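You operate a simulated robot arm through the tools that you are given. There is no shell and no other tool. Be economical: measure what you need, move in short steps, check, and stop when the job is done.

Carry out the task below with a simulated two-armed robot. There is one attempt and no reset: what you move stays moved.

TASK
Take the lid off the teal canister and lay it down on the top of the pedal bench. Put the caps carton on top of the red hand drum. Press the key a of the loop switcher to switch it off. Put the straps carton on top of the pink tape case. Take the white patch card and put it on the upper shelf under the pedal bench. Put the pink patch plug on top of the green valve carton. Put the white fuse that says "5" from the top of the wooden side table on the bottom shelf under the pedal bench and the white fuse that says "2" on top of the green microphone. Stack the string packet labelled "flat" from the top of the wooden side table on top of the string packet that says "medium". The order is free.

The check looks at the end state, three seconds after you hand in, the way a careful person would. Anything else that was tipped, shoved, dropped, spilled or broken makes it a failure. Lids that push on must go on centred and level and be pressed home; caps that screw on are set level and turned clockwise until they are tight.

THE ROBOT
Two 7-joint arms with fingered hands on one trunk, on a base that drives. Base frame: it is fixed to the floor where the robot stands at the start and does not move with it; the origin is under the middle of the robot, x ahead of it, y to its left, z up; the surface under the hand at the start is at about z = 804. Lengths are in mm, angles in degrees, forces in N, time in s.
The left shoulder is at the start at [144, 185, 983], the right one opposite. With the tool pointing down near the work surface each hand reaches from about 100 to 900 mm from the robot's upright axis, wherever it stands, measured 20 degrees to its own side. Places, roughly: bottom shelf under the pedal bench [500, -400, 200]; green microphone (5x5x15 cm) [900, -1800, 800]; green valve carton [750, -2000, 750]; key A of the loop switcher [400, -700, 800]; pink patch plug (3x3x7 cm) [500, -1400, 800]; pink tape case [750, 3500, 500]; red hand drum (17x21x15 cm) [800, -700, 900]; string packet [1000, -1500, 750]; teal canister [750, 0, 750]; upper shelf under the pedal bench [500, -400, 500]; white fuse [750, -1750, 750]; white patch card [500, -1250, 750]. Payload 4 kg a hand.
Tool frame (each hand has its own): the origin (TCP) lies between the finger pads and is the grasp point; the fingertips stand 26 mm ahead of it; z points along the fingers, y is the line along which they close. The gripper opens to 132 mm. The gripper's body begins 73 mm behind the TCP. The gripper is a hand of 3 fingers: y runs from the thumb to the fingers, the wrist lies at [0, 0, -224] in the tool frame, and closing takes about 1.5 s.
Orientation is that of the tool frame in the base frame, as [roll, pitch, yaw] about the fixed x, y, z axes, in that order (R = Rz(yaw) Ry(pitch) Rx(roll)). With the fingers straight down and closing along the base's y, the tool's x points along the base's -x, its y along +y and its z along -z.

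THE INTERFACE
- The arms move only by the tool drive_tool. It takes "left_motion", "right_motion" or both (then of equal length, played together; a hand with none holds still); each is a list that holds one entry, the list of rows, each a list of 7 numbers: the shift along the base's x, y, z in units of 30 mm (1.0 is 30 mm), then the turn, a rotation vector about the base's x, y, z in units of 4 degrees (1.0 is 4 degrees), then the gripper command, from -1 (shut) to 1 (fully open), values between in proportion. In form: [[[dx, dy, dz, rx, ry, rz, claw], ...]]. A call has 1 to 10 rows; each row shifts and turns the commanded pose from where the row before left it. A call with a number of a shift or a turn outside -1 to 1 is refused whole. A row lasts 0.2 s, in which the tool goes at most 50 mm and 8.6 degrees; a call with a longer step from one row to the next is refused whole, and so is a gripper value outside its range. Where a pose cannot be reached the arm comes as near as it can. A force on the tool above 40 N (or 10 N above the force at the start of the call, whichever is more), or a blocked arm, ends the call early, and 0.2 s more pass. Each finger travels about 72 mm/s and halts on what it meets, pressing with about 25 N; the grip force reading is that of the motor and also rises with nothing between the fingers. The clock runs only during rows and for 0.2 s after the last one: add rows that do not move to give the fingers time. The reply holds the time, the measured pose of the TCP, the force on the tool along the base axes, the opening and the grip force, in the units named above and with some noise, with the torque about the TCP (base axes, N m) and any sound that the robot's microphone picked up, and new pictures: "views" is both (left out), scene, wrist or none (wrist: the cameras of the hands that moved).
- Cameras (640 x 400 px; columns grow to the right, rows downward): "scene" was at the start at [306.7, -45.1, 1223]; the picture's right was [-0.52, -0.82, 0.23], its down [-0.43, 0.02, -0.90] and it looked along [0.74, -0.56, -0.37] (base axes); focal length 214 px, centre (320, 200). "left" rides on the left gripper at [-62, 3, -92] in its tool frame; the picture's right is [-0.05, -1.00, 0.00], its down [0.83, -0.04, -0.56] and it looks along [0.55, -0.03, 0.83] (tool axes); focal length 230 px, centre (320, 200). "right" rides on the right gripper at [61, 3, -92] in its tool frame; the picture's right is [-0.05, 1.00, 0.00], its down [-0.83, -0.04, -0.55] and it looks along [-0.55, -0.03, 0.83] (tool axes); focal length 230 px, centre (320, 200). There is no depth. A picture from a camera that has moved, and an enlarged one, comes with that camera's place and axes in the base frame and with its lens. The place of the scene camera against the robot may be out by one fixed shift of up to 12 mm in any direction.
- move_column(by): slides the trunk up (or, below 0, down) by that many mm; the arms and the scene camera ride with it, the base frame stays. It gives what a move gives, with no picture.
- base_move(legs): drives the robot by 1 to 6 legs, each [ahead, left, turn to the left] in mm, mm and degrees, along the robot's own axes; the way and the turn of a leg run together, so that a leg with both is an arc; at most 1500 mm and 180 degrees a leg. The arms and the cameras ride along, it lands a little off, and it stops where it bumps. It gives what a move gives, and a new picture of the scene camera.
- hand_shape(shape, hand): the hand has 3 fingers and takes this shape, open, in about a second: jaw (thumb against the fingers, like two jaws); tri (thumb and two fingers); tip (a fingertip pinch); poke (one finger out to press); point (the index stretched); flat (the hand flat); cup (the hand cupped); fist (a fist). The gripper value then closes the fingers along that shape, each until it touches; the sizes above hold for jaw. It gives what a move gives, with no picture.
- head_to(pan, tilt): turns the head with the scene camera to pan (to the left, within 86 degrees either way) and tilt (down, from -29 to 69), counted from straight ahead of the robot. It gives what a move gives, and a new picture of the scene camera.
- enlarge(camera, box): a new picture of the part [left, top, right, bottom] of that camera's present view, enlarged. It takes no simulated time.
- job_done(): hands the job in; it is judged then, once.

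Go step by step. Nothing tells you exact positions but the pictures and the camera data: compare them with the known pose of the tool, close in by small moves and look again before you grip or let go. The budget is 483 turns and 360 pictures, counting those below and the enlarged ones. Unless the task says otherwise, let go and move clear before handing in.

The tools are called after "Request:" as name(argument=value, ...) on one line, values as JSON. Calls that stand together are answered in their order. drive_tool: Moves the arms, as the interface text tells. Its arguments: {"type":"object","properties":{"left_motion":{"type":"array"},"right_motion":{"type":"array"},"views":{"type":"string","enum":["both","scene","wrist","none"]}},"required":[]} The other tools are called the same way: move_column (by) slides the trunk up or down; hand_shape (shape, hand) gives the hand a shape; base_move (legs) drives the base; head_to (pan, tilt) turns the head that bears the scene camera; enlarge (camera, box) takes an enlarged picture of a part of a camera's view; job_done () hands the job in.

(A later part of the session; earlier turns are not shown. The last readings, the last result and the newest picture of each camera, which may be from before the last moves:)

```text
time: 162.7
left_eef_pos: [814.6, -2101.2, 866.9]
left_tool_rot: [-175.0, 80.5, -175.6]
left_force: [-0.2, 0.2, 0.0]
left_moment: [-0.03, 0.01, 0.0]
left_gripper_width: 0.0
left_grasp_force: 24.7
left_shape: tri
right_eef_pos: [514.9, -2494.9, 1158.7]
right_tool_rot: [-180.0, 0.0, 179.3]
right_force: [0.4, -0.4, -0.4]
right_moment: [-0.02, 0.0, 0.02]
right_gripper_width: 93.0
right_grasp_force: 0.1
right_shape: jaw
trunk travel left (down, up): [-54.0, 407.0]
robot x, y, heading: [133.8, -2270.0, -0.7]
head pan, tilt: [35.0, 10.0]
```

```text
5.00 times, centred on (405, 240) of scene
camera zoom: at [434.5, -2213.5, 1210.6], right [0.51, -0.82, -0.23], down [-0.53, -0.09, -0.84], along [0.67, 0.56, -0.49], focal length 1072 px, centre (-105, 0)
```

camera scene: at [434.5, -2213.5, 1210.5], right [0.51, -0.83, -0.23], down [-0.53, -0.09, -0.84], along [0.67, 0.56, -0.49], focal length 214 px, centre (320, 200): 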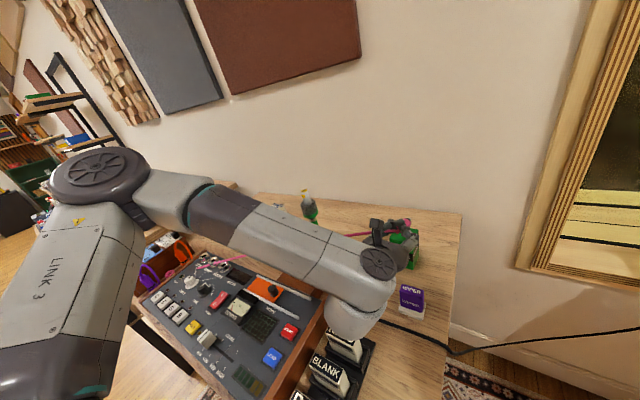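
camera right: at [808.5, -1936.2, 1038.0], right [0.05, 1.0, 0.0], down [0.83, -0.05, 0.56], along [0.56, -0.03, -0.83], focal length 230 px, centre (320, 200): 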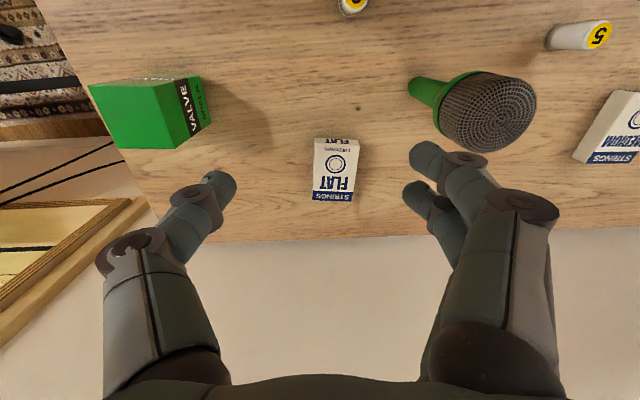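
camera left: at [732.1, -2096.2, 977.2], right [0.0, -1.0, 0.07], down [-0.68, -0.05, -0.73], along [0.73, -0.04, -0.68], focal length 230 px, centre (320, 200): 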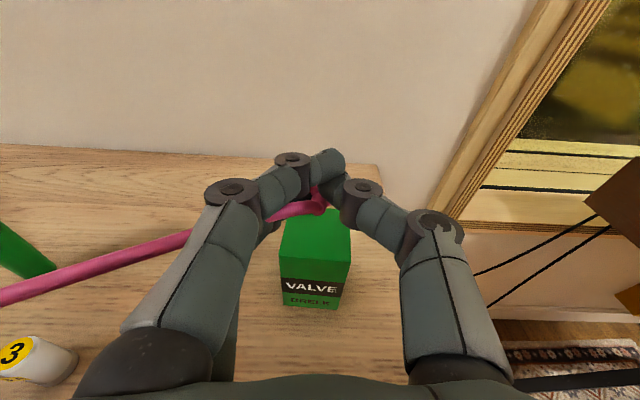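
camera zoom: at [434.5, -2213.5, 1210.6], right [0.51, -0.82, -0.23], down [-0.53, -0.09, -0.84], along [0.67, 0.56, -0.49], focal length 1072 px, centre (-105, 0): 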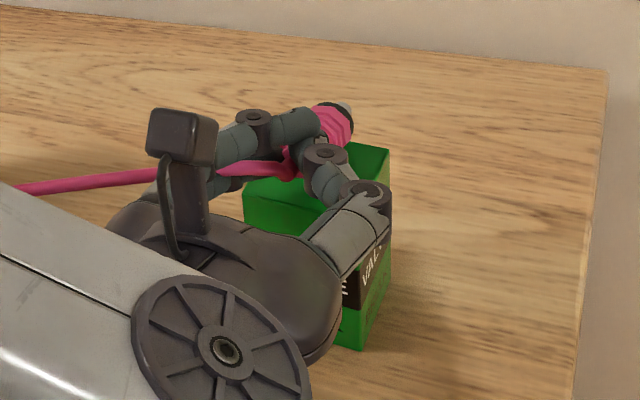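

Request:
drive_tool(left_motion=[[[0, 0, -0.07, 0, 0, 0, -1], [0, 0, -0.07, 0, 0, 0, -1]]], views="none")

Request:
drive_tool(left_motion=[[[0, 0, -0.07, 0, 0, 0, -1], [0, 0, -0.07, 0, 0, 0, -1]]], views="none")

Request:
drive_tool(left_motion=[[[0, 0, -0.07, 0, 0, 0, -1], [0, 0, -0.07, 0, 0, 0, -1]]], views="wrist")

Request:
enlarge(camera="scene", box=[370, 200, 440, 280])

```text
time: 163.3
left_eef_pos: [813.8, -2099.8, 863.4]
left_tool_rot: [-175.2, 80.4, -175.7]
left_force: [-0.4, -0.5, 0.1]
left_moment: [-0.03, 0.0, -0.05]
left_gripper_width: 0.0
left_grasp_force: 25.4
left_shape: tri
right_eef_pos: [514.6, -2495.0, 1159.5]
right_tool_rot: [179.9, 0.0, 179.3]
right_force: [0.3, -0.3, 0.3]
right_moment: [-0.01, 0.02, 0.0]
right_gripper_width: 92.5
right_grasp_force: 0.1
right_shape: jaw
trunk travel left (down, up): [-54.0, 407.0]
robot x, y, heading: [131.7, -2269.6, -0.7]
head pan, tilt: [35.0, 10.0]
```

```text
time: 163.9
left_eef_pos: [813.1, -2100.4, 859.1]
left_tool_rot: [-175.2, 80.5, -175.6]
left_force: [0.2, -0.3, 0.5]
left_moment: [-0.02, -0.07, -0.04]
left_gripper_width: 0.0
left_grasp_force: 25.7
left_shape: tri
right_eef_pos: [515.6, -2495.2, 1159.8]
right_tool_rot: [-180.0, 0.1, 179.3]
right_force: [0.3, -0.1, -0.3]
right_moment: [-0.03, 0.01, 0.0]
right_gripper_width: 92.9
right_grasp_force: 0.1
right_shape: jaw
trunk travel left (down, up): [-54.0, 407.0]
robot x, y, heading: [132.2, -2267.8, -0.3]
head pan, tilt: [35.0, 10.0]
```

```text
time: 164.5
left_eef_pos: [812.2, -2099.4, 856.2]
left_tool_rot: [-175.2, 80.7, -175.7]
left_force: [-1.4, -1.1, 4.3]
left_moment: [-0.01, -0.14, -0.05]
left_gripper_width: 0.0
left_grasp_force: 24.8
left_shape: tri
right_eef_pos: [513.2, -2495.9, 1159.6]
right_tool_rot: [-179.9, 0.2, 179.3]
right_force: [-0.3, -0.1, -1.3]
right_moment: [0.02, 0.01, -0.02]
right_gripper_width: 92.8
right_grasp_force: 0.1
right_shape: jaw
trunk travel left (down, up): [-54.0, 407.0]
robot x, y, heading: [133.2, -2271.0, -0.6]
head pan, tilt: [35.0, 10.0]
camera left: at [732.1, -2094.9, 931.6], right [0.0, -1.0, 0.06], down [-0.68, -0.05, -0.73], along [0.73, -0.04, -0.68], focal length 230 px, centre (320, 200)
```

left: 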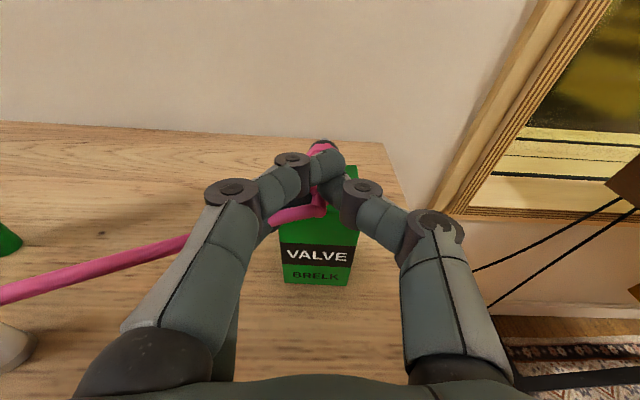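

```text
5.00 times, centred on (405, 240) of scene
camera zoom: at [433.4, -2213.8, 1211.1], right [0.52, -0.82, -0.23], down [-0.53, -0.09, -0.84], along [0.67, 0.56, -0.49], focal length 1072 px, centre (-105, 0)
```

zoom: 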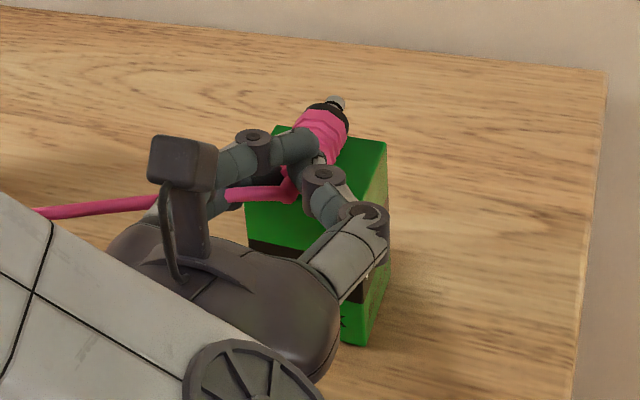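

Contact. I ease back 5 mm to centre the plug over the carton and then release gradually.

Request:
drive_tool(left_motion=[[[0, 0, 0.1, 0, 0, 0, -1], [-0.17, 0, 0, 0, 0, 0, -1], [0, 0, -0.08, 0, 0, 0, -1], [0, 0, 0, 0, 0, 0, -0.9], [0, 0, 0, 0, 0, 0, -0.85], [0, 0, 0, 0, 0, 0, -0.8], [0, 0, 0, 0, 0, 0, -0.75], [0, 0, 0, 0, 0, 0, -0.7], [0, 0, 0, 0, 0, 0, -0.65], [0, 0, 0, 0, 0, 0, -0.6]]], views="wrist")

Request:
enlarge(camera="scene", box=[370, 200, 440, 280])

```text
time: 166.7
left_eef_pos: [809.1, -2100.4, 855.9]
left_tool_rot: [-175.2, 80.4, -175.7]
left_force: [0.5, 0.1, 0.6]
left_moment: [-0.02, 0.01, 0.02]
left_gripper_width: 26.1
left_grasp_force: 0.0
left_shape: tri
right_eef_pos: [513.9, -2495.0, 1159.1]
right_tool_rot: [-179.9, 0.1, 179.3]
right_force: [0.8, -0.2, 0.2]
right_moment: [0.02, 0.0, 0.01]
right_gripper_width: 92.9
right_grasp_force: 0.1
right_shape: jaw
trunk travel left (down, up): [-54.0, 407.0]
robot x, y, heading: [132.2, -2268.0, -0.5]
head pan, tilt: [35.0, 10.0]
camera left: at [727.5, -2094.8, 931.4], right [0.0, -1.0, 0.07], down [-0.68, -0.05, -0.73], along [0.73, -0.04, -0.68], focal length 230 px, centre (320, 200)
```

left: 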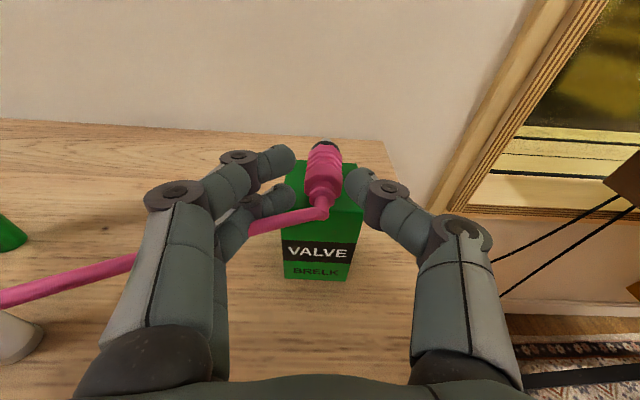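

```text
5.00 times, centred on (405, 240) of scene
camera zoom: at [434.4, -2213.4, 1210.6], right [0.51, -0.82, -0.23], down [-0.53, -0.09, -0.84], along [0.67, 0.56, -0.49], focal length 1072 px, centre (-105, 0)
```

zoom: 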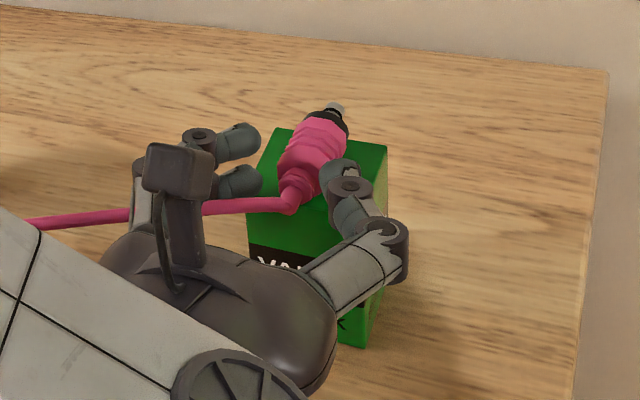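

The plug lies on the carton. I open a bit more and back away in small steps, watching.

Request:
drive_tool(left_motion=[[[0, 0, 0, 0, 0, 0, -0.4], [0, 0, 0.03, 0, 0, 0, -0.3], [-0.3, 0, 0.06, 0, 0, 0, -0.3], [-0.5, 0, 0.08, 0, 0, 0, -0.3]]], views="wrist")

Request:
drive_tool(left_motion=[[[-0.8, 0, 0.15, 0, 0, 0, -0.3], [-1, 0, 0.3, 0, 0, 0, -0.3], [-1, 0, 0.5, 0, 0, 0, -0.3]]], views="wrist")

```text
time: 167.7
left_eef_pos: [783.8, -2099.9, 861.7]
left_tool_rot: [-175.3, 80.5, -175.7]
left_force: [-0.3, 0.1, 0.7]
left_moment: [0.0, -0.03, 0.01]
left_gripper_width: 45.8
left_grasp_force: 0.1
left_shape: tri
right_eef_pos: [515.3, -2494.8, 1159.4]
right_tool_rot: [180.0, 0.1, 179.3]
right_force: [-0.2, -0.1, 0.1]
right_moment: [0.0, 0.0, -0.02]
right_gripper_width: 92.7
right_grasp_force: 0.0
right_shape: jaw
trunk travel left (down, up): [-54.0, 407.0]
robot x, y, heading: [129.8, -2270.5, -0.6]
head pan, tilt: [35.0, 10.0]
camera left: at [703.2, -2094.4, 936.6], right [0.0, -1.0, 0.06], down [-0.68, -0.05, -0.73], along [0.73, -0.04, -0.68], focal length 230 px, centre (320, 200)
```

left: 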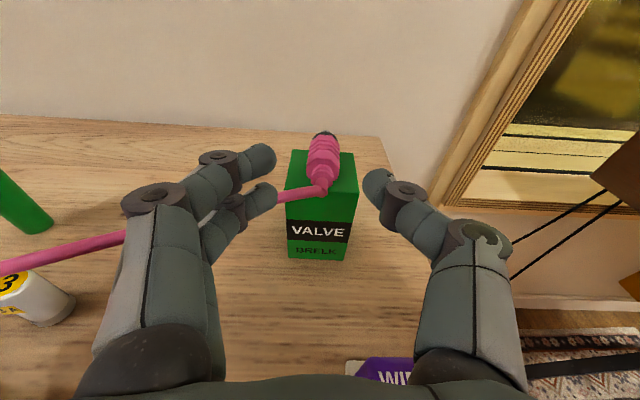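

```text
time: 168.5
left_eef_pos: [728.0, -2118.7, 879.8]
left_tool_rot: [-174.8, 80.4, -174.9]
left_force: [-0.5, -0.3, 0.5]
left_moment: [0.0, 0.0, -0.01]
left_gripper_width: 46.3
left_grasp_force: 0.0
left_shape: tri
left hand out of reach, approached as far as the arm can: row 2, 3
right_eef_pos: [515.4, -2492.8, 1158.6]
right_tool_rot: [-179.9, 0.1, 179.4]
right_force: [0.5, 1.0, -0.5]
right_moment: [-0.04, 0.02, 0.0]
right_gripper_width: 92.7
right_grasp_force: 0.0
right_shape: jaw
trunk travel left (down, up): [-54.0, 407.0]
robot x, y, heading: [129.3, -2271.1, -0.5]
head pan, tilt: [35.0, 10.0]
camera left: at [646.3, -2113.2, 955.0], right [0.01, -1.0, 0.07], down [-0.69, -0.05, -0.73], along [0.73, -0.04, -0.68], focal length 230 px, centre (320, 200)
```

left: 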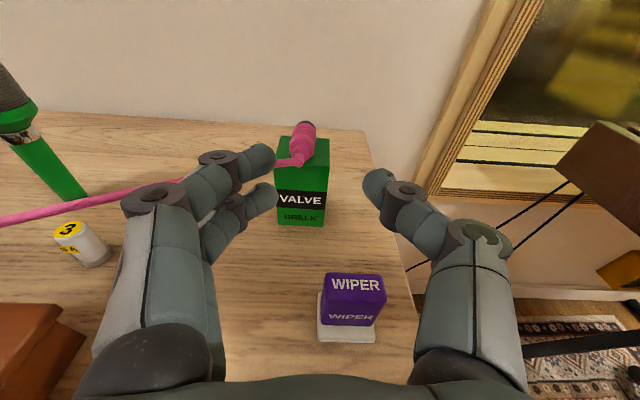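

The plug stays on the carton. I raise the hand and pitch it back down.

Request:
drive_tool(left_motion=[[[0, 0, 0.8, 0, 0, 0, -0.3], [0, 0, 0.8, 0, 1, 0, -0.3], [0, 0, 0.8, 0, 1, 0, -0.3], [0, 0, 0.8, 0, 1, 0, -0.3], [0, 0, 0.8, 0, 1, 0, -0.3], [0, 0, 0.5, 0, 1, 0, -0.3], [0, 0, 0.5, 0, 1, 0, -0.3], [0, 0, 0, 0, 1, 0, -0.3], [0, 0, 0, 0, 1, 0, -0.3], [0, 0, 0, 0, 1, 0, -0.3]]], views="none")

Request:
drive_tool(left_motion=[[[0, 0, 0, 0, 1, 0, -0.3], [0, 0, 0, 0, 1, 0, -0.3], [0, 0, 0, 0, 1, 0, -0.3], [0, 0, 0, 0, 1, 0, -0.3], [0, 0, 0, 0, 1, 0, -0.3], [0, 0, 0, 0, 1, 0, -0.3], [0, 0, 0, 0, 1, 0, -0.3], [0, 0, 0, 0, 1, 0, -0.3], [0, 0, 0, 0, 1, 0, -0.3], [0, 0, 0, 0, 1, 0, -0.3]]], views="scene")

```text
time: 170.7
left_eef_pos: [729.9, -2122.2, 1030.3]
left_tool_rot: [-178.8, 44.6, -178.9]
left_force: [-0.1, -0.7, 0.5]
left_moment: [0.04, -0.04, -0.02]
left_gripper_width: 46.0
left_grasp_force: 0.1
left_shape: tri
left hand out of reach, approached as far as the arm can: row 1
right_eef_pos: [514.8, -2495.4, 1158.6]
right_tool_rot: [-180.0, 0.1, 179.2]
right_force: [0.4, -0.8, 0.5]
right_moment: [0.02, 0.0, -0.02]
right_gripper_width: 92.8
right_grasp_force: 0.1
right_shape: jaw
trunk travel left (down, up): [-54.0, 407.0]
robot x, y, heading: [129.5, -2270.5, -0.6]
head pan, tilt: [35.0, 10.0]
```

```text
time: 172.9
left_eef_pos: [730.7, -2121.8, 1031.0]
left_tool_rot: [-179.5, 4.4, -179.3]
left_force: [-1.3, -0.2, 0.0]
left_moment: [0.0, 0.0, 0.01]
left_gripper_width: 46.2
left_grasp_force: 0.0
left_shape: tri
right_eef_pos: [515.5, -2495.4, 1160.1]
right_tool_rot: [-180.0, 0.1, 179.3]
right_force: [-0.3, 0.4, -0.4]
right_moment: [-0.02, -0.02, 0.01]
right_gripper_width: 92.7
right_grasp_force: 0.0
right_shape: jaw
trunk travel left (down, up): [-54.0, 407.0]
robot x, y, heading: [134.6, -2267.0, -0.7]
head pan, tilt: [35.0, 10.0]
camera scene: at [434.9, -2213.5, 1210.4], right [0.51, -0.82, -0.23], down [-0.53, -0.09, -0.84], along [0.67, 0.56, -0.49], focal length 214 px, centre (320, 200)
```

scene: 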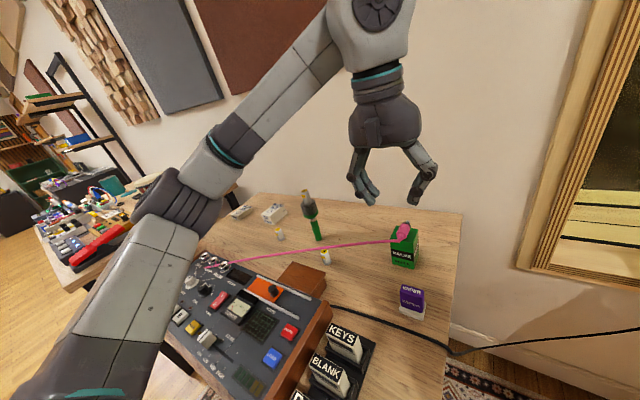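

Plug task done. Next fuse 5 at about [814, -1672]; I drive left and pitch the hand to about 55° so the same posture can reach into the shelf.

Request:
base_move(legs=[[0, 415, 0]])

Request:
drive_tool(left_motion=[[[-0.5, 0, 0, 0, -1, 0, -0.1], [-0.5, 0, 0, 0, -1, 0, -0.1], [-0.5, 0, 0, 0, -1, 0, -0.1], [-0.5, 0, 0, 0, -1, 0, -0.1], [0, 0, 0, 0, -1, 0, -0.1], [0, 0, 0, 0, -1, 0, -0.1], [0, 0, 0, 0, -1, 0, -0.1], [0, 0, 0, 0, -1, 0, -0.1], [0, 0, 0, 0, -1, 0, -0.1], [0, 0, 0, 0, -1, 0, -0.1]]], views="none")

Request:
drive_tool(left_motion=[[[0, 0, -0.8, 0, -0.7, 0, -0.1], [0, 0, -0.8, 0, -0.7, 0, -0.1], [0, 0, -0.8, 0, -0.7, 0, -0.1]]], views="both")

```text
time: 175.5
left_eef_pos: [735.5, -1704.6, 1030.4]
left_tool_rot: [-179.4, 4.6, -179.5]
left_force: [1.1, 0.8, -0.1]
left_moment: [0.0, 0.05, -0.02]
left_gripper_width: 46.2
left_grasp_force: 0.0
left_shape: tri
right_eef_pos: [519.0, -2076.1, 1159.9]
right_tool_rot: [-180.0, 0.2, 179.1]
right_force: [-0.7, -0.4, 0.5]
right_moment: [0.0, -0.06, -0.02]
right_gripper_width: 93.0
right_grasp_force: 0.0
right_shape: jaw
trunk travel left (down, up): [-54.0, 407.0]
robot x, y, heading: [132.2, -1847.6, -0.8]
head pan, tilt: [35.0, 10.0]
camera scene: at [439.8, -1794.6, 1210.6], right [0.51, -0.83, -0.23], down [-0.53, -0.09, -0.84], along [0.67, 0.56, -0.49], focal length 214 px, centre (320, 200)
```

scene: 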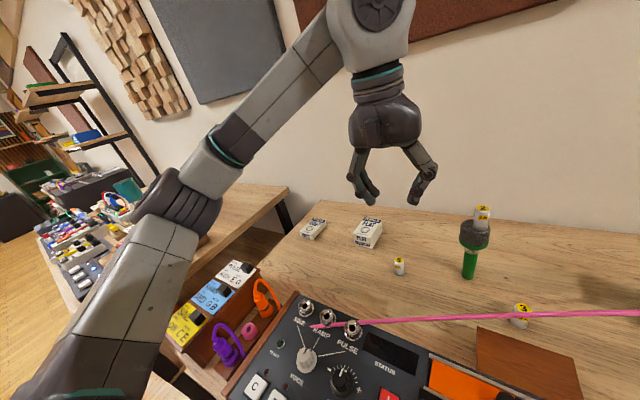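

```text
time: 177.7
left_eef_pos: [675.1, -1704.4, 1031.1]
left_tool_rot: [-178.8, 44.5, -179.1]
left_force: [-0.2, 0.2, 0.0]
left_moment: [0.02, 0.02, 0.05]
left_gripper_width: 58.8
left_grasp_force: 0.1
left_shape: tri
right_eef_pos: [520.5, -2076.5, 1159.6]
right_tool_rot: [180.0, 0.1, 179.1]
right_force: [-0.2, 0.2, 0.0]
right_moment: [-0.02, 0.0, -0.02]
right_gripper_width: 92.4
right_grasp_force: 0.1
right_shape: jaw
trunk travel left (down, up): [-54.0, 407.0]
robot x, y, heading: [134.7, -1853.8, -0.7]
head pan, tilt: [35.0, 10.0]
```

```text
time: 178.5
left_eef_pos: [674.2, -1706.0, 959.3]
left_tool_rot: [-178.7, 53.0, -179.1]
left_force: [0.0, 0.4, -1.2]
left_moment: [-0.02, 0.02, -0.01]
left_gripper_width: 59.0
left_grasp_force: 0.0
left_shape: tri
right_eef_pos: [519.1, -2076.3, 1158.5]
right_tool_rot: [-179.9, 0.0, 179.1]
right_force: [0.1, 0.8, -0.5]
right_moment: [-0.01, 0.01, 0.01]
right_gripper_width: 92.6
right_grasp_force: 0.0
right_shape: jaw
trunk travel left (down, up): [-54.0, 407.0]
robot x, y, heading: [134.5, -1851.6, -0.6]
head pan, tilt: [35.0, 10.0]
camera scene: at [440.0, -1794.9, 1210.5], right [0.51, -0.83, -0.23], down [-0.53, -0.09, -0.84], along [0.67, 0.56, -0.49], focal length 214 px, centre (320, 200)
camera left: at [638.0, -1700.4, 1063.0], right [0.03, -1.0, 0.06], down [-0.94, -0.05, -0.33], along [0.33, -0.04, -0.94], focal length 230 px, centre (320, 200)
```

scene: 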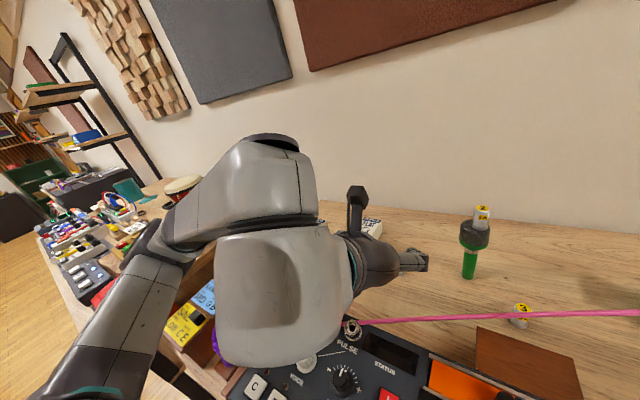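
left: 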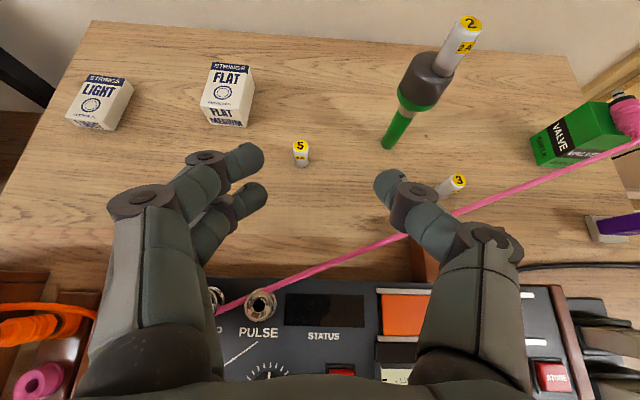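

Request:
drive_tool(left_motion=[[[0.5, 0.2, -0.8, 0, 0, 0, -0.1], [0.5, 0.2, -0.9, 0, 0, 0, -0.1], [0.5, 0.2, -0.9, 0, 0, 0, -0.1], [0.5, 0.2, -0.9, 0, 0, 0, -0.1], [0.3, 0, -0.5, 0, 0, 0, -0.1]]], views="both")

```text
time: 179.7
left_eef_pos: [745.4, -1680.6, 839.1]
left_tool_rot: [-178.8, 53.0, -179.1]
left_force: [-0.2, -0.3, -1.0]
left_moment: [-0.02, -0.03, 0.0]
left_gripper_width: 58.6
left_grasp_force: 0.1
left_shape: tri
right_eef_pos: [519.6, -2076.6, 1159.7]
right_tool_rot: [-179.9, -0.1, 179.1]
right_force: [-0.2, -0.8, -0.2]
right_moment: [0.0, 0.0, 0.0]
right_gripper_width: 92.5
right_grasp_force: 0.1
right_shape: jaw
trunk travel left (down, up): [-54.0, 407.0]
robot x, y, heading: [136.7, -1849.4, -0.6]
head pan, tilt: [35.0, 10.0]
camera scene: at [440.0, -1795.3, 1210.6], right [0.51, -0.83, -0.23], down [-0.53, -0.09, -0.84], along [0.67, 0.56, -0.49], focal length 214 px, centre (320, 200)
camera left: at [708.0, -1675.0, 943.6], right [0.03, -1.0, 0.05], down [-0.94, -0.04, -0.33], along [0.33, -0.04, -0.94], focal length 230 px, centre (320, 200)
```

scene: 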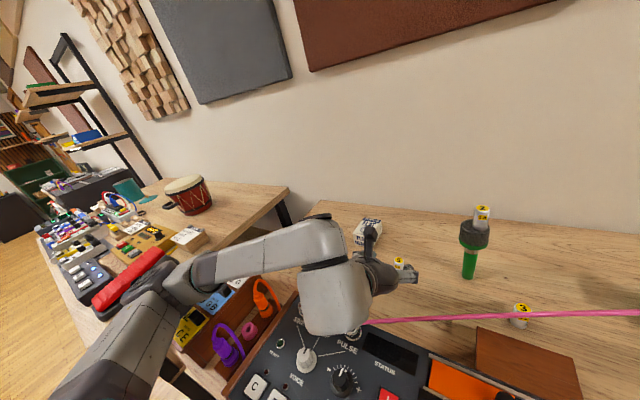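
left: 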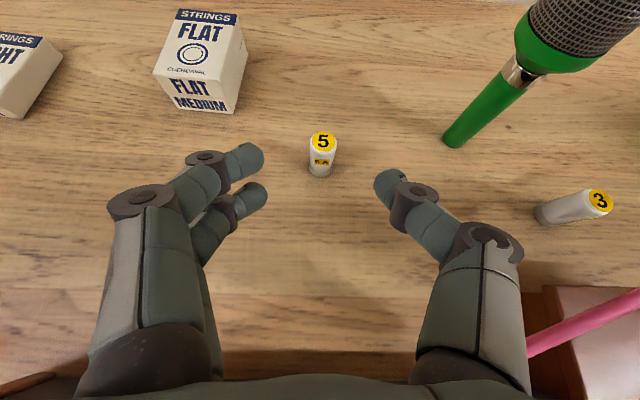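

Fuse 5 is at [805.5, -1682]. I move in along the tool axis and grip it.

Request:
drive_tool(left_motion=[[[0.6, -0.05, -0.6, 0, 0, 0, -0.1], [0.6, 0, -0.6, 0, 0, 0, -0.1], [0.47, 0, -0.5, 0, 0, 0, -0.1]]], views="both")

```text
time: 180.5
left_eef_pos: [792.9, -1680.9, 809.0]
left_tool_rot: [-180.0, 54.5, -179.6]
left_force: [-0.4, -1.1, -0.1]
left_moment: [0.01, 0.02, 0.01]
left_gripper_width: 58.8
left_grasp_force: 0.0
left_shape: tri
right_eef_pos: [511.0, -2084.2, 1165.5]
right_tool_rot: [179.6, 0.9, 179.1]
right_force: [0.3, -0.2, 0.1]
right_moment: [-0.02, -0.01, 0.03]
right_gripper_width: 92.8
right_grasp_force: 0.0
right_shape: jaw
trunk travel left (down, up): [-54.0, 407.0]
robot x, y, heading: [136.0, -1849.0, -0.6]
head pan, tilt: [35.0, 10.0]
camera scene: at [431.0, -1802.0, 1218.2], right [0.51, -0.82, -0.23], down [-0.52, -0.09, -0.85], along [0.68, 0.56, -0.48], focal length 214 px, centre (320, 200)
camera left: at [754.4, -1676.5, 912.3], right [0.04, -1.0, 0.04], down [-0.93, -0.05, -0.36], along [0.36, -0.03, -0.93], focal length 230 px, centre (320, 200)
```

scene: 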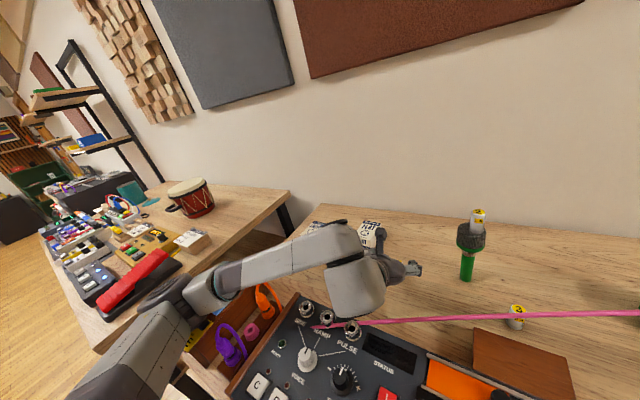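
left: 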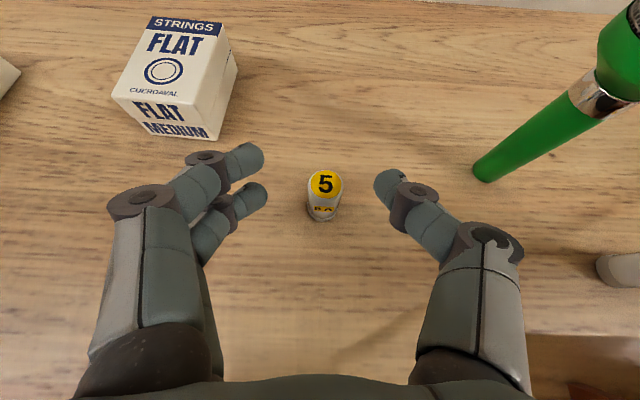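

The robot's body shifted slightly: an arm link is likely pressing on the module. I back off upward at once.

Request:
drive_tool(left_motion=[[[0, 0, 0.8, 0, 0, 0, -0.1], [0, 0, 0.8, 0, 0, 0, -0.1]]], views="both")

Request:
enlarge(camera="scene", box=[220, 220, 420, 390])

```text
time: 181.1
left_eef_pos: [783.7, -1677.4, 843.9]
left_tool_rot: [179.7, 53.6, -179.3]
left_force: [0.4, -1.6, -0.4]
left_moment: [0.12, 0.08, 0.12]
left_gripper_width: 59.1
left_grasp_force: 0.0
left_shape: tri
right_eef_pos: [506.6, -2082.9, 1162.4]
right_tool_rot: [179.7, 0.8, 179.4]
right_force: [0.4, -0.7, 0.1]
right_moment: [0.02, 0.07, -0.01]
right_gripper_width: 92.5
right_grasp_force: 0.0
right_shape: jaw
trunk travel left (down, up): [-54.0, 407.0]
robot x, y, heading: [135.9, -1853.2, -0.7]
head pan, tilt: [35.0, 10.0]
camera scene: at [424.2, -1801.0, 1214.4], right [0.52, -0.82, -0.23], down [-0.52, -0.09, -0.85], along [0.68, 0.56, -0.48], focal length 214 px, centre (320, 200)
camera left: at [745.6, -1674.2, 948.1], right [0.05, -1.0, 0.04], down [-0.94, -0.06, -0.34], along [0.34, -0.02, -0.94], focal length 230 px, centre (320, 200)
```

scene: 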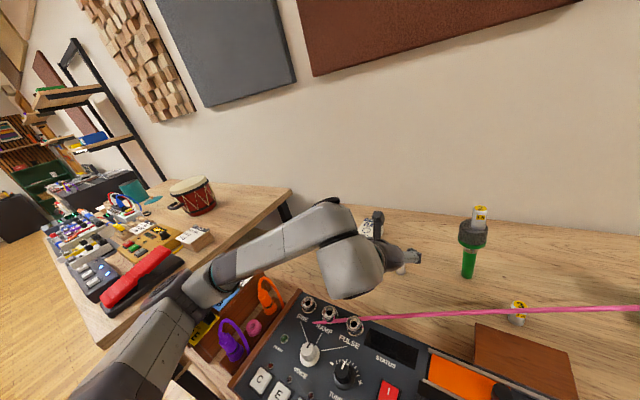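
left: 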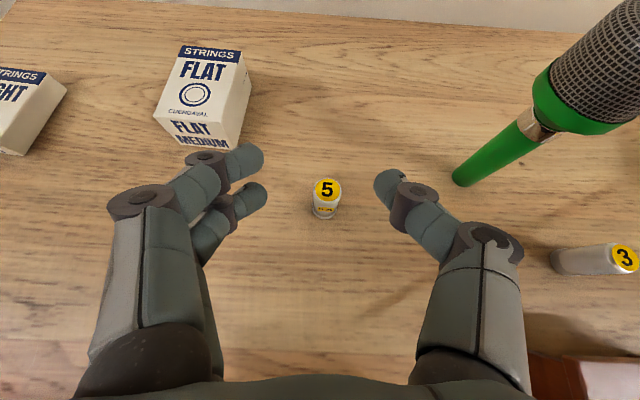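

```text
2.35 times, centred on (320, 305) of scene
camera zoom: at [424.2, -1801.0, 1214.4], right [0.52, -0.82, -0.23], down [-0.52, -0.09, -0.85], along [0.68, 0.56, -0.48], focal length 505 px, centre (320, -47)
```

zoom: 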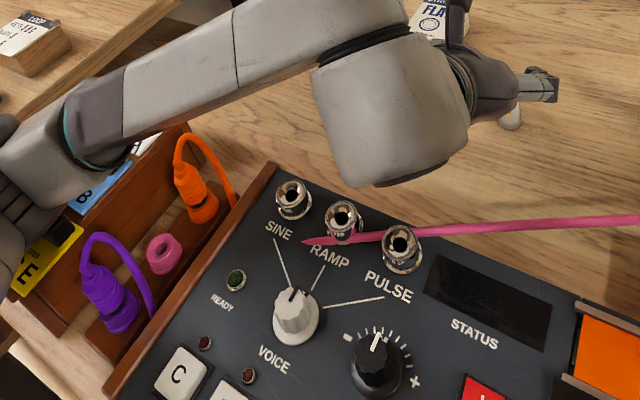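

Request:
drive_tool(left_motion=[[[0, 0, 1, 0, 0, 0, -0.1], [0, 0, 1, 0, 0, 0, -0.1], [0, 0, 1, 0, 0, 0, -0.1], [0, 0, 1, 0, 0, 0, -0.1], [0, 0, 1, 0, 0, 0, -0.1]]], views="scene")

Request:
enlarge(camera="scene", box=[130, 220, 330, 390])

```text
time: 182.3
left_eef_pos: [794.0, -1682.3, 985.6]
left_tool_rot: [-178.8, 52.8, -179.3]
left_force: [0.1, 0.2, -0.5]
left_moment: [-0.03, -0.01, 0.0]
left_gripper_width: 59.1
left_grasp_force: 0.1
left_shape: tri
right_eef_pos: [518.5, -2078.0, 1159.8]
right_tool_rot: [-180.0, 0.1, 179.0]
right_force: [-0.2, -0.6, 0.3]
right_moment: [0.02, 0.04, 0.0]
right_gripper_width: 92.9
right_grasp_force: 0.0
right_shape: jaw
trunk travel left (down, up): [-54.0, 407.0]
robot x, y, heading: [135.5, -1852.2, -0.8]
head pan, tilt: [35.0, 10.0]
camera scene: at [439.8, -1795.5, 1210.5], right [0.51, -0.83, -0.23], down [-0.53, -0.09, -0.84], along [0.67, 0.56, -0.49], focal length 214 px, centre (320, 200)
```

scene: 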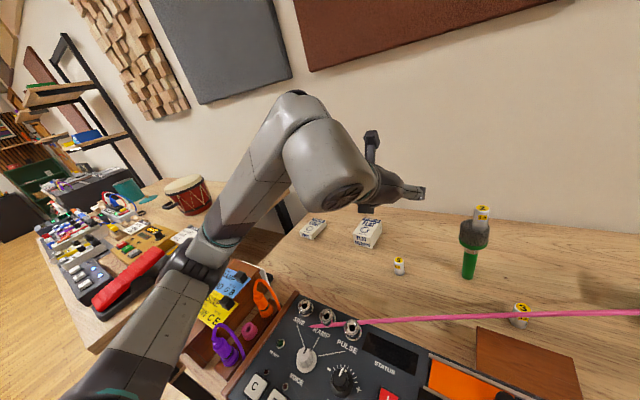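

```text
2.35 times, centred on (230, 305) of scene
camera zoom: at [439.8, -1795.5, 1210.5], right [0.51, -0.83, -0.23], down [-0.53, -0.09, -0.84], along [0.67, 0.56, -0.49], focal length 505 px, centre (532, -47)
```

zoom: 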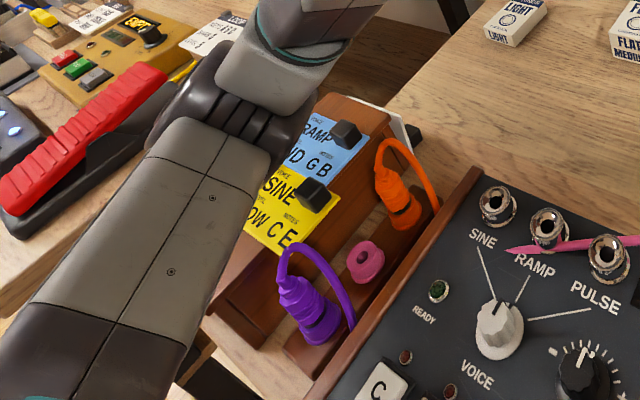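

The white card got knocked off its block (it's my target anyway). I clear the arm and inspect the cards.

Request:
drive_tool(left_motion=[[[-0.5, -0.5, 1, 0, 0, 0, -0.1], [-0.5, -0.5, 1, 0, 1, 0, -0.1], [-0.5, -0.5, 1, 0, 1, 0, -0.1], [-0.5, -0.5, 0.5, 0, 1, 0, -0.1], [-0.5, -0.5, 0, 0, 1, 0, -0.1], [0, -0.5, 0, 0, 1, 0, -0.1], [0, -0.5, 0, 0, 1, 0, -0.1], [0, 0, 0, 0, 1, 0, -0.1]]], views="none")

Request:
base_move(legs=[[0, 330, 0]])

Request:
head_to(pan=10, tilt=50)

```text
time: 184.1
left_eef_pos: [718.9, -1786.5, 1089.9]
left_tool_rot: [-179.2, 24.9, -179.4]
left_force: [0.0, 0.0, 0.8]
left_moment: [0.01, 0.01, 0.01]
left_gripper_width: 58.8
left_grasp_force: 0.0
left_shape: tri
right_eef_pos: [519.2, -2076.8, 1159.5]
right_tool_rot: [-179.9, 0.1, 179.3]
right_force: [1.0, -0.2, -0.4]
right_moment: [0.01, -0.01, 0.01]
right_gripper_width: 92.8
right_grasp_force: 0.1
right_shape: jaw
trunk travel left (down, up): [-54.0, 407.0]
robot x, y, heading: [138.8, -1852.0, -0.7]
head pan, tilt: [35.0, 10.0]
```

```text
time: 186.3
left_eef_pos: [721.2, -1451.5, 1090.4]
left_tool_rot: [-179.2, 25.0, -179.2]
left_force: [0.0, 0.5, -0.2]
left_moment: [0.0, 0.01, -0.02]
left_gripper_width: 59.0
left_grasp_force: 0.1
left_shape: tri
right_eef_pos: [524.6, -1742.7, 1159.5]
right_tool_rot: [-179.9, 0.1, 179.3]
right_force: [-0.9, 0.4, 0.1]
right_moment: [-0.02, 0.0, 0.02]
right_gripper_width: 92.4
right_grasp_force: 0.0
right_shape: jaw
trunk travel left (down, up): [-54.0, 407.0]
robot x, y, heading: [139.2, -1519.4, -0.5]
head pan, tilt: [35.0, 10.0]
camera scene: at [443.5, -1461.7, 1210.6], right [0.52, -0.82, -0.23], down [-0.53, -0.1, -0.84], along [0.67, 0.56, -0.49], focal length 214 px, centre (320, 200)
```

scene: 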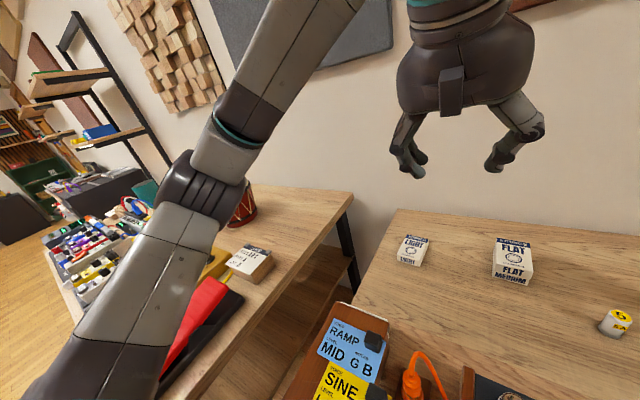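

```text
time: 187.3
left_eef_pos: [723.0, -1453.0, 1091.5]
left_tool_rot: [-179.2, 24.9, -179.2]
left_force: [0.2, 0.2, 0.8]
left_moment: [0.0, 0.0, -0.03]
left_gripper_width: 58.9
left_grasp_force: 0.1
left_shape: tri
right_eef_pos: [524.7, -1744.5, 1159.0]
right_tool_rot: [179.9, 0.0, 179.4]
right_force: [-0.8, 0.1, 0.0]
right_moment: [0.0, 0.01, 0.01]
right_gripper_width: 93.0
right_grasp_force: 0.1
right_shape: jaw
trunk travel left (down, up): [-54.0, 407.0]
robot x, y, heading: [143.0, -1516.9, -0.5]
head pan, tilt: [10.0, 50.0]
camera scene: at [417.6, -1502.1, 1154.3], right [0.15, -0.99, -0.07], down [-0.95, -0.12, -0.28], along [0.27, 0.11, -0.96], focal length 214 px, centre (320, 200)
```

scene: 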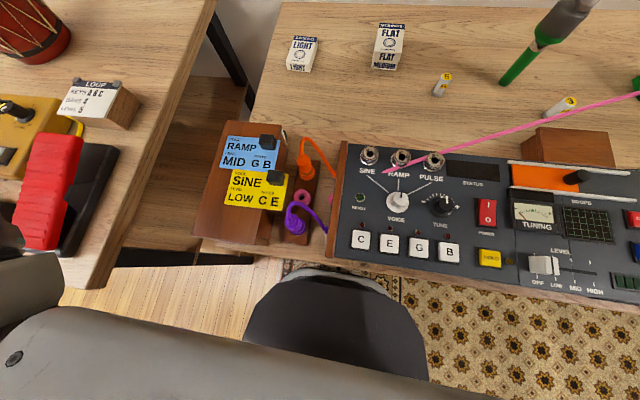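

Request:
enlarge(camera="scene", box=[190, 100, 350, 260])

Request:
head_to(pan=50, tilt=45)

Request:
enlarge(camera="scene", box=[250, 60, 500, 260])

```text
2.50 times, centred on (270, 180) of scene
camera zoom: at [417.6, -1502.1, 1154.3], right [0.15, -0.99, -0.07], down [-0.95, -0.12, -0.28], along [0.27, 0.11, -0.96], focal length 536 px, centre (445, 250)
```

zoom: 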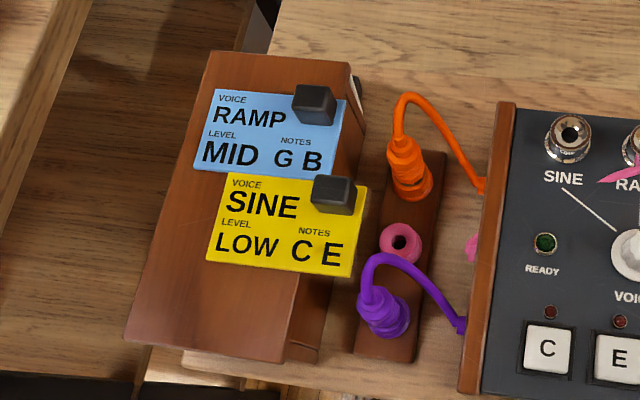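

```text
time: 188.4
left_eef_pos: [723.5, -1452.3, 1090.3]
left_tool_rot: [-179.2, 25.0, -179.2]
left_force: [0.0, 0.1, 0.1]
left_moment: [0.01, 0.0, 0.01]
left_gripper_width: 58.9
left_grasp_force: 0.0
left_shape: tri
right_eef_pos: [524.7, -1742.7, 1158.6]
right_tool_rot: [180.0, 0.0, 179.4]
right_force: [-0.1, 1.0, -0.6]
right_moment: [-0.02, 0.0, 0.01]
right_gripper_width: 92.5
right_grasp_force: 0.0
right_shape: jaw
trunk travel left (down, up): [-54.0, 407.0]
robot x, y, heading: [139.4, -1519.3, -0.5]
head pan, tilt: [50.0, 45.0]
camera scene: at [399.4, -1453.1, 1170.2], right [0.69, -0.65, -0.31], down [-0.71, -0.53, -0.46], along [0.13, 0.54, -0.83], focal length 214 px, centre (320, 200)
```

scene: 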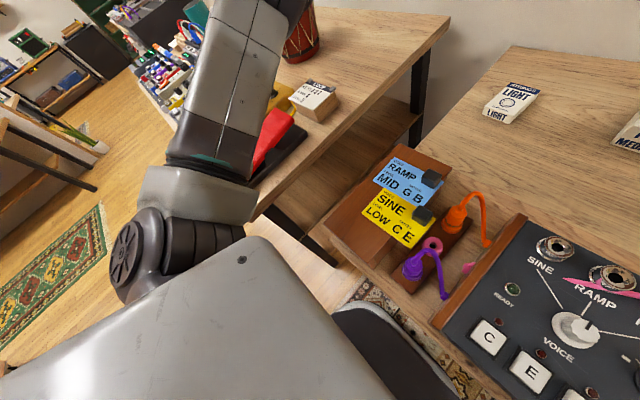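

```text
2.00 times, centred on (375, 160) of scene
camera zoom: at [399.4, -1453.1, 1170.2], right [0.69, -0.65, -0.31], down [-0.71, -0.53, -0.46], along [0.13, 0.54, -0.83], focal length 429 px, centre (210, 280)
```

zoom: 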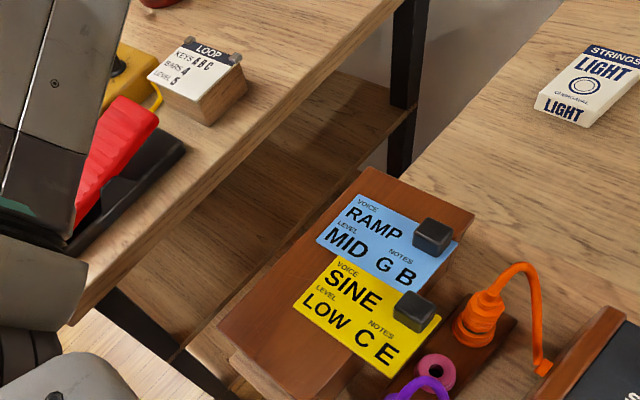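

Blue and yellow cards slid forward as well; I'll restore them. First I look from above with the wrist camera to find the white card.

Request:
drive_tool(left_motion=[[[-0.3, 0.5, 0, 0, 1, 0, 0], [-0.3, 0.5, 0, 0, 1, 0, 0], [-0.3, 0.5, 0, 0, 1, 0, 0], [-0.3, 0.5, 0, 0, 1, 0, 0], [0, 0.5, 0, 0, 1, 0, 0], [0, 0.5, 0, 0, 1, 0, 0]]], views="wrist")

Request:
enlarge(camera="left", box=[220, 40, 440, 220])

```text
time: 189.8
left_eef_pos: [687.1, -1362.1, 1091.8]
left_tool_rot: [-179.5, 0.8, -179.2]
left_force: [-0.1, -0.4, 0.4]
left_moment: [0.0, -0.02, 0.02]
left_gripper_width: 65.4
left_grasp_force: 0.1
left_shape: tri
right_eef_pos: [524.2, -1742.8, 1160.4]
right_tool_rot: [-180.0, 0.2, 179.4]
right_force: [-1.0, 0.3, -0.7]
right_moment: [-0.01, 0.03, 0.0]
right_gripper_width: 92.7
right_grasp_force: 0.0
right_shape: jaw
trunk travel left (down, up): [-54.0, 407.0]
robot x, y, heading: [139.4, -1514.9, -0.6]
head pan, tilt: [50.0, 45.0]
camera left: at [746.8, -1357.6, 1184.7], right [0.07, -1.0, 0.01], down [-0.84, -0.05, 0.54], along [-0.54, -0.04, -0.84], focal length 230 px, centre (320, 200)
```

left: 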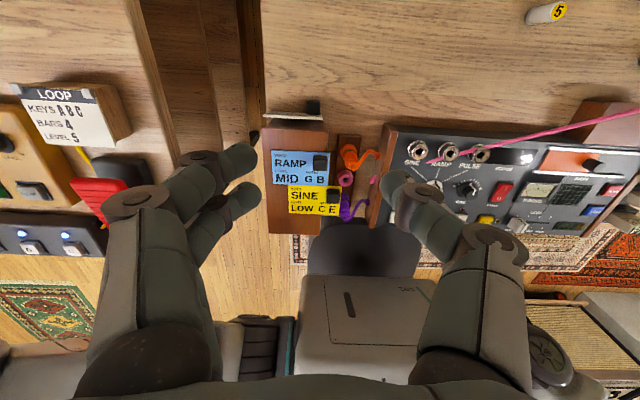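

```text
2.22 times, centred on (330, 130) of left
camera zoom: at [746.8, -1357.6, 1184.7], right [0.07, -1.0, 0.01], down [-0.84, -0.05, 0.54], along [-0.54, -0.04, -0.84], focal length 511 px, centre (298, 356)
```

zoom: 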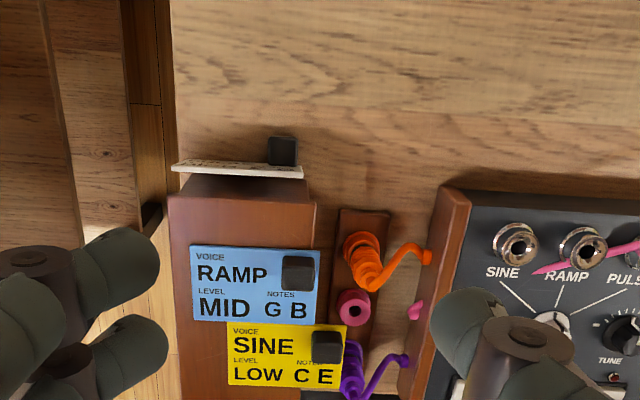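

The white card stands leaning behind the block; blue moved about [+43,-5] and yellow [+52,-31] mm. I'll put them back, yellow first.

Request:
drive_tool(left_motion=[[[-0.95, -0.2, -0.8, 0, 0, 0, 0], [-0.95, -0.2, -0.8, 0, 0, 0, -0.1], [-0.95, -0.2, -0.8, 0, 0, 0, -0.1], [-0.95, -0.2, -0.8, 0, 0, 0, -0.1], [-0.9, -0.25, -0.8, 0, 0, 0, -0.1]]], views="wrist")

Request:
enlarge(camera="left", box=[220, 40, 440, 220])

```text
time: 191.0
left_eef_pos: [544.1, -1391.9, 971.0]
left_tool_rot: [-179.6, 1.0, -179.2]
left_force: [-0.3, -0.1, -0.1]
left_moment: [0.01, 0.02, 0.02]
left_gripper_width: 59.9
left_grasp_force: 0.0
left_shape: tri
right_eef_pos: [523.4, -1743.7, 1159.8]
right_tool_rot: [180.0, -0.1, 179.4]
right_force: [-0.1, -1.4, 0.4]
right_moment: [-0.01, 0.02, 0.01]
right_gripper_width: 92.5
right_grasp_force: 0.0
right_shape: jaw
trunk travel left (down, up): [-54.0, 407.0]
robot x, y, heading: [139.4, -1519.0, -0.7]
head pan, tilt: [50.0, 45.0]
camera left: at [604.9, -1386.9, 1063.5], right [0.07, -1.0, 0.01], down [-0.84, -0.05, 0.54], along [-0.54, -0.04, -0.84], focal length 230 px, centre (320, 200)
```

left: 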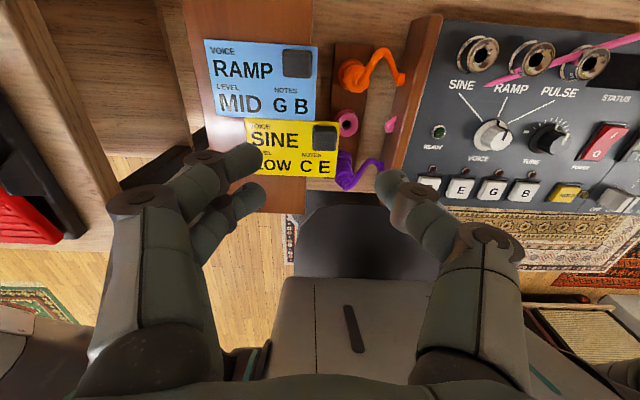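

```text
2.22 times, centred on (330, 130) of left
camera zoom: at [604.9, -1386.9, 1063.5], right [0.07, -1.0, 0.01], down [-0.84, -0.05, 0.54], along [-0.54, -0.04, -0.84], focal length 511 px, centre (298, 356)
```

zoom: 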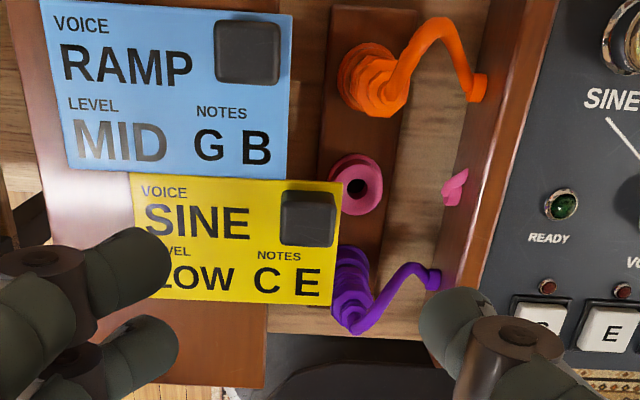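

Request:
drive_tool(left_motion=[[[-0.2, -0.13, -0.9, 0, 0, 0, -0.1], [0, 0, -0.9, 0, 0, 0, -0.1], [0, 0, -0.5, 0, 0, 0, -0.1]]], views="wrist")

Request:
enlarge(camera="left", box=[220, 80, 440, 260])

```text
time: 191.8
left_eef_pos: [540.6, -1396.8, 904.1]
left_tool_rot: [-179.5, 0.9, -179.2]
left_force: [0.2, 0.5, 0.1]
left_moment: [0.01, -0.04, -0.02]
left_gripper_width: 60.0
left_grasp_force: 0.1
left_shape: tri
right_eef_pos: [523.9, -1743.8, 1159.4]
right_tool_rot: [179.9, 0.0, 179.4]
right_force: [0.1, 0.2, 0.1]
right_moment: [-0.04, 0.0, 0.01]
right_gripper_width: 92.6
right_grasp_force: 0.1
right_shape: jaw
trunk travel left (down, up): [-54.0, 407.0]
robot x, y, heading: [139.1, -1517.9, -0.4]
head pan, tilt: [50.0, 45.0]
camera left: at [600.6, -1392.8, 995.7], right [0.07, -1.0, 0.01], down [-0.84, -0.05, 0.54], along [-0.54, -0.04, -0.84], focal length 230 px, centre (320, 200)
```

left: 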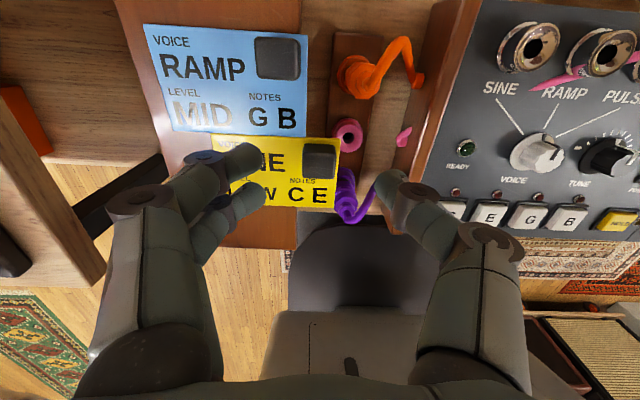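

```text
2.22 times, centred on (330, 170) of left
camera zoom: at [600.6, -1392.8, 995.7], right [0.07, -1.0, 0.01], down [-0.84, -0.05, 0.54], along [-0.54, -0.04, -0.84], focal length 511 px, centre (298, 267)
```

zoom: 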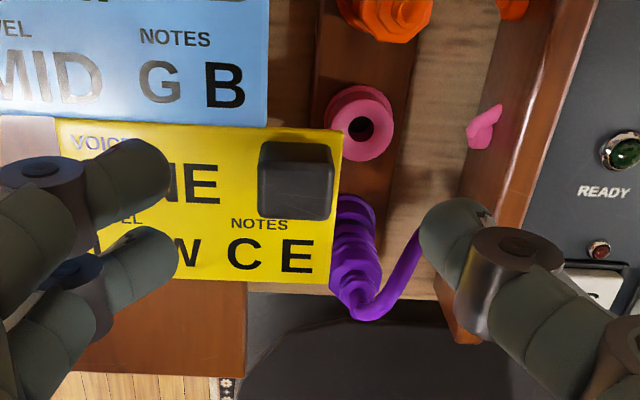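

Request:
drive_tool(left_motion=[[[-0.15, -0.03, -0.8, 0, 0, 0, -0.15], [0, 0, -0.4, 0, 0, 0, -0.15]]], views="wrist")

Request:
enlarge(camera="left", box=[220, 80, 440, 260])

```text
time: 192.4
left_eef_pos: [534.8, -1400.0, 867.5]
left_tool_rot: [-179.6, 1.0, -179.2]
left_force: [0.3, 0.2, -0.2]
left_moment: [-0.01, -0.03, 0.04]
left_gripper_width: 56.8
left_grasp_force: 0.0
left_shape: tri
right_eef_pos: [524.3, -1743.9, 1158.7]
right_tool_rot: [-180.0, 0.1, 179.4]
right_force: [0.3, 0.0, -0.4]
right_moment: [0.01, -0.03, -0.01]
right_gripper_width: 93.0
right_grasp_force: 0.1
right_shape: jaw
trunk travel left (down, up): [-54.0, 407.0]
robot x, y, heading: [140.4, -1521.7, -0.3]
head pan, tilt: [50.0, 45.0]
camera left: at [595.0, -1394.0, 959.5], right [0.06, -1.0, 0.01], down [-0.84, -0.05, 0.54], along [-0.54, -0.04, -0.84], focal length 230 px, centre (320, 200)
```

left: 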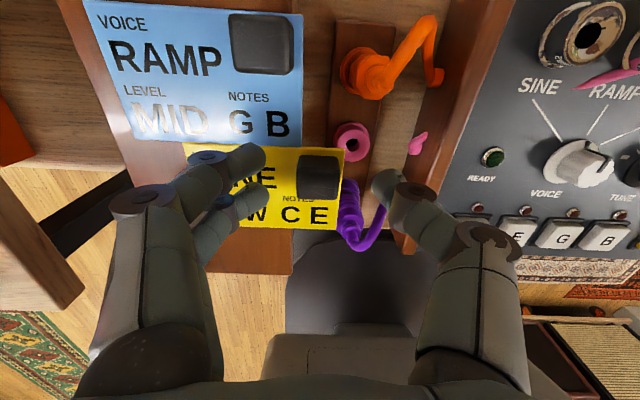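

```text
2.22 times, centred on (330, 170) of left
camera zoom: at [595.0, -1394.0, 959.5], right [0.06, -1.0, 0.01], down [-0.84, -0.05, 0.54], along [-0.54, -0.04, -0.84], focal length 511 px, centre (298, 267)
```

zoom: 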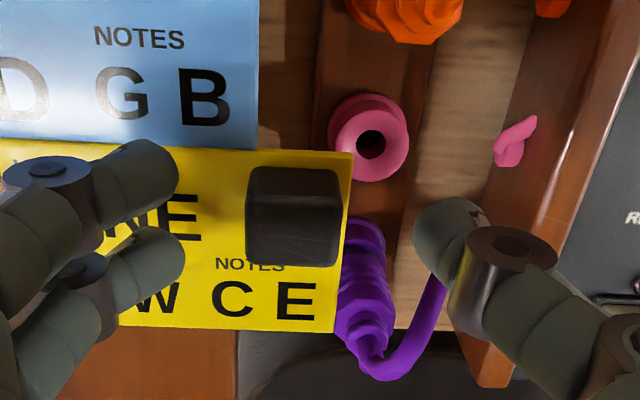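

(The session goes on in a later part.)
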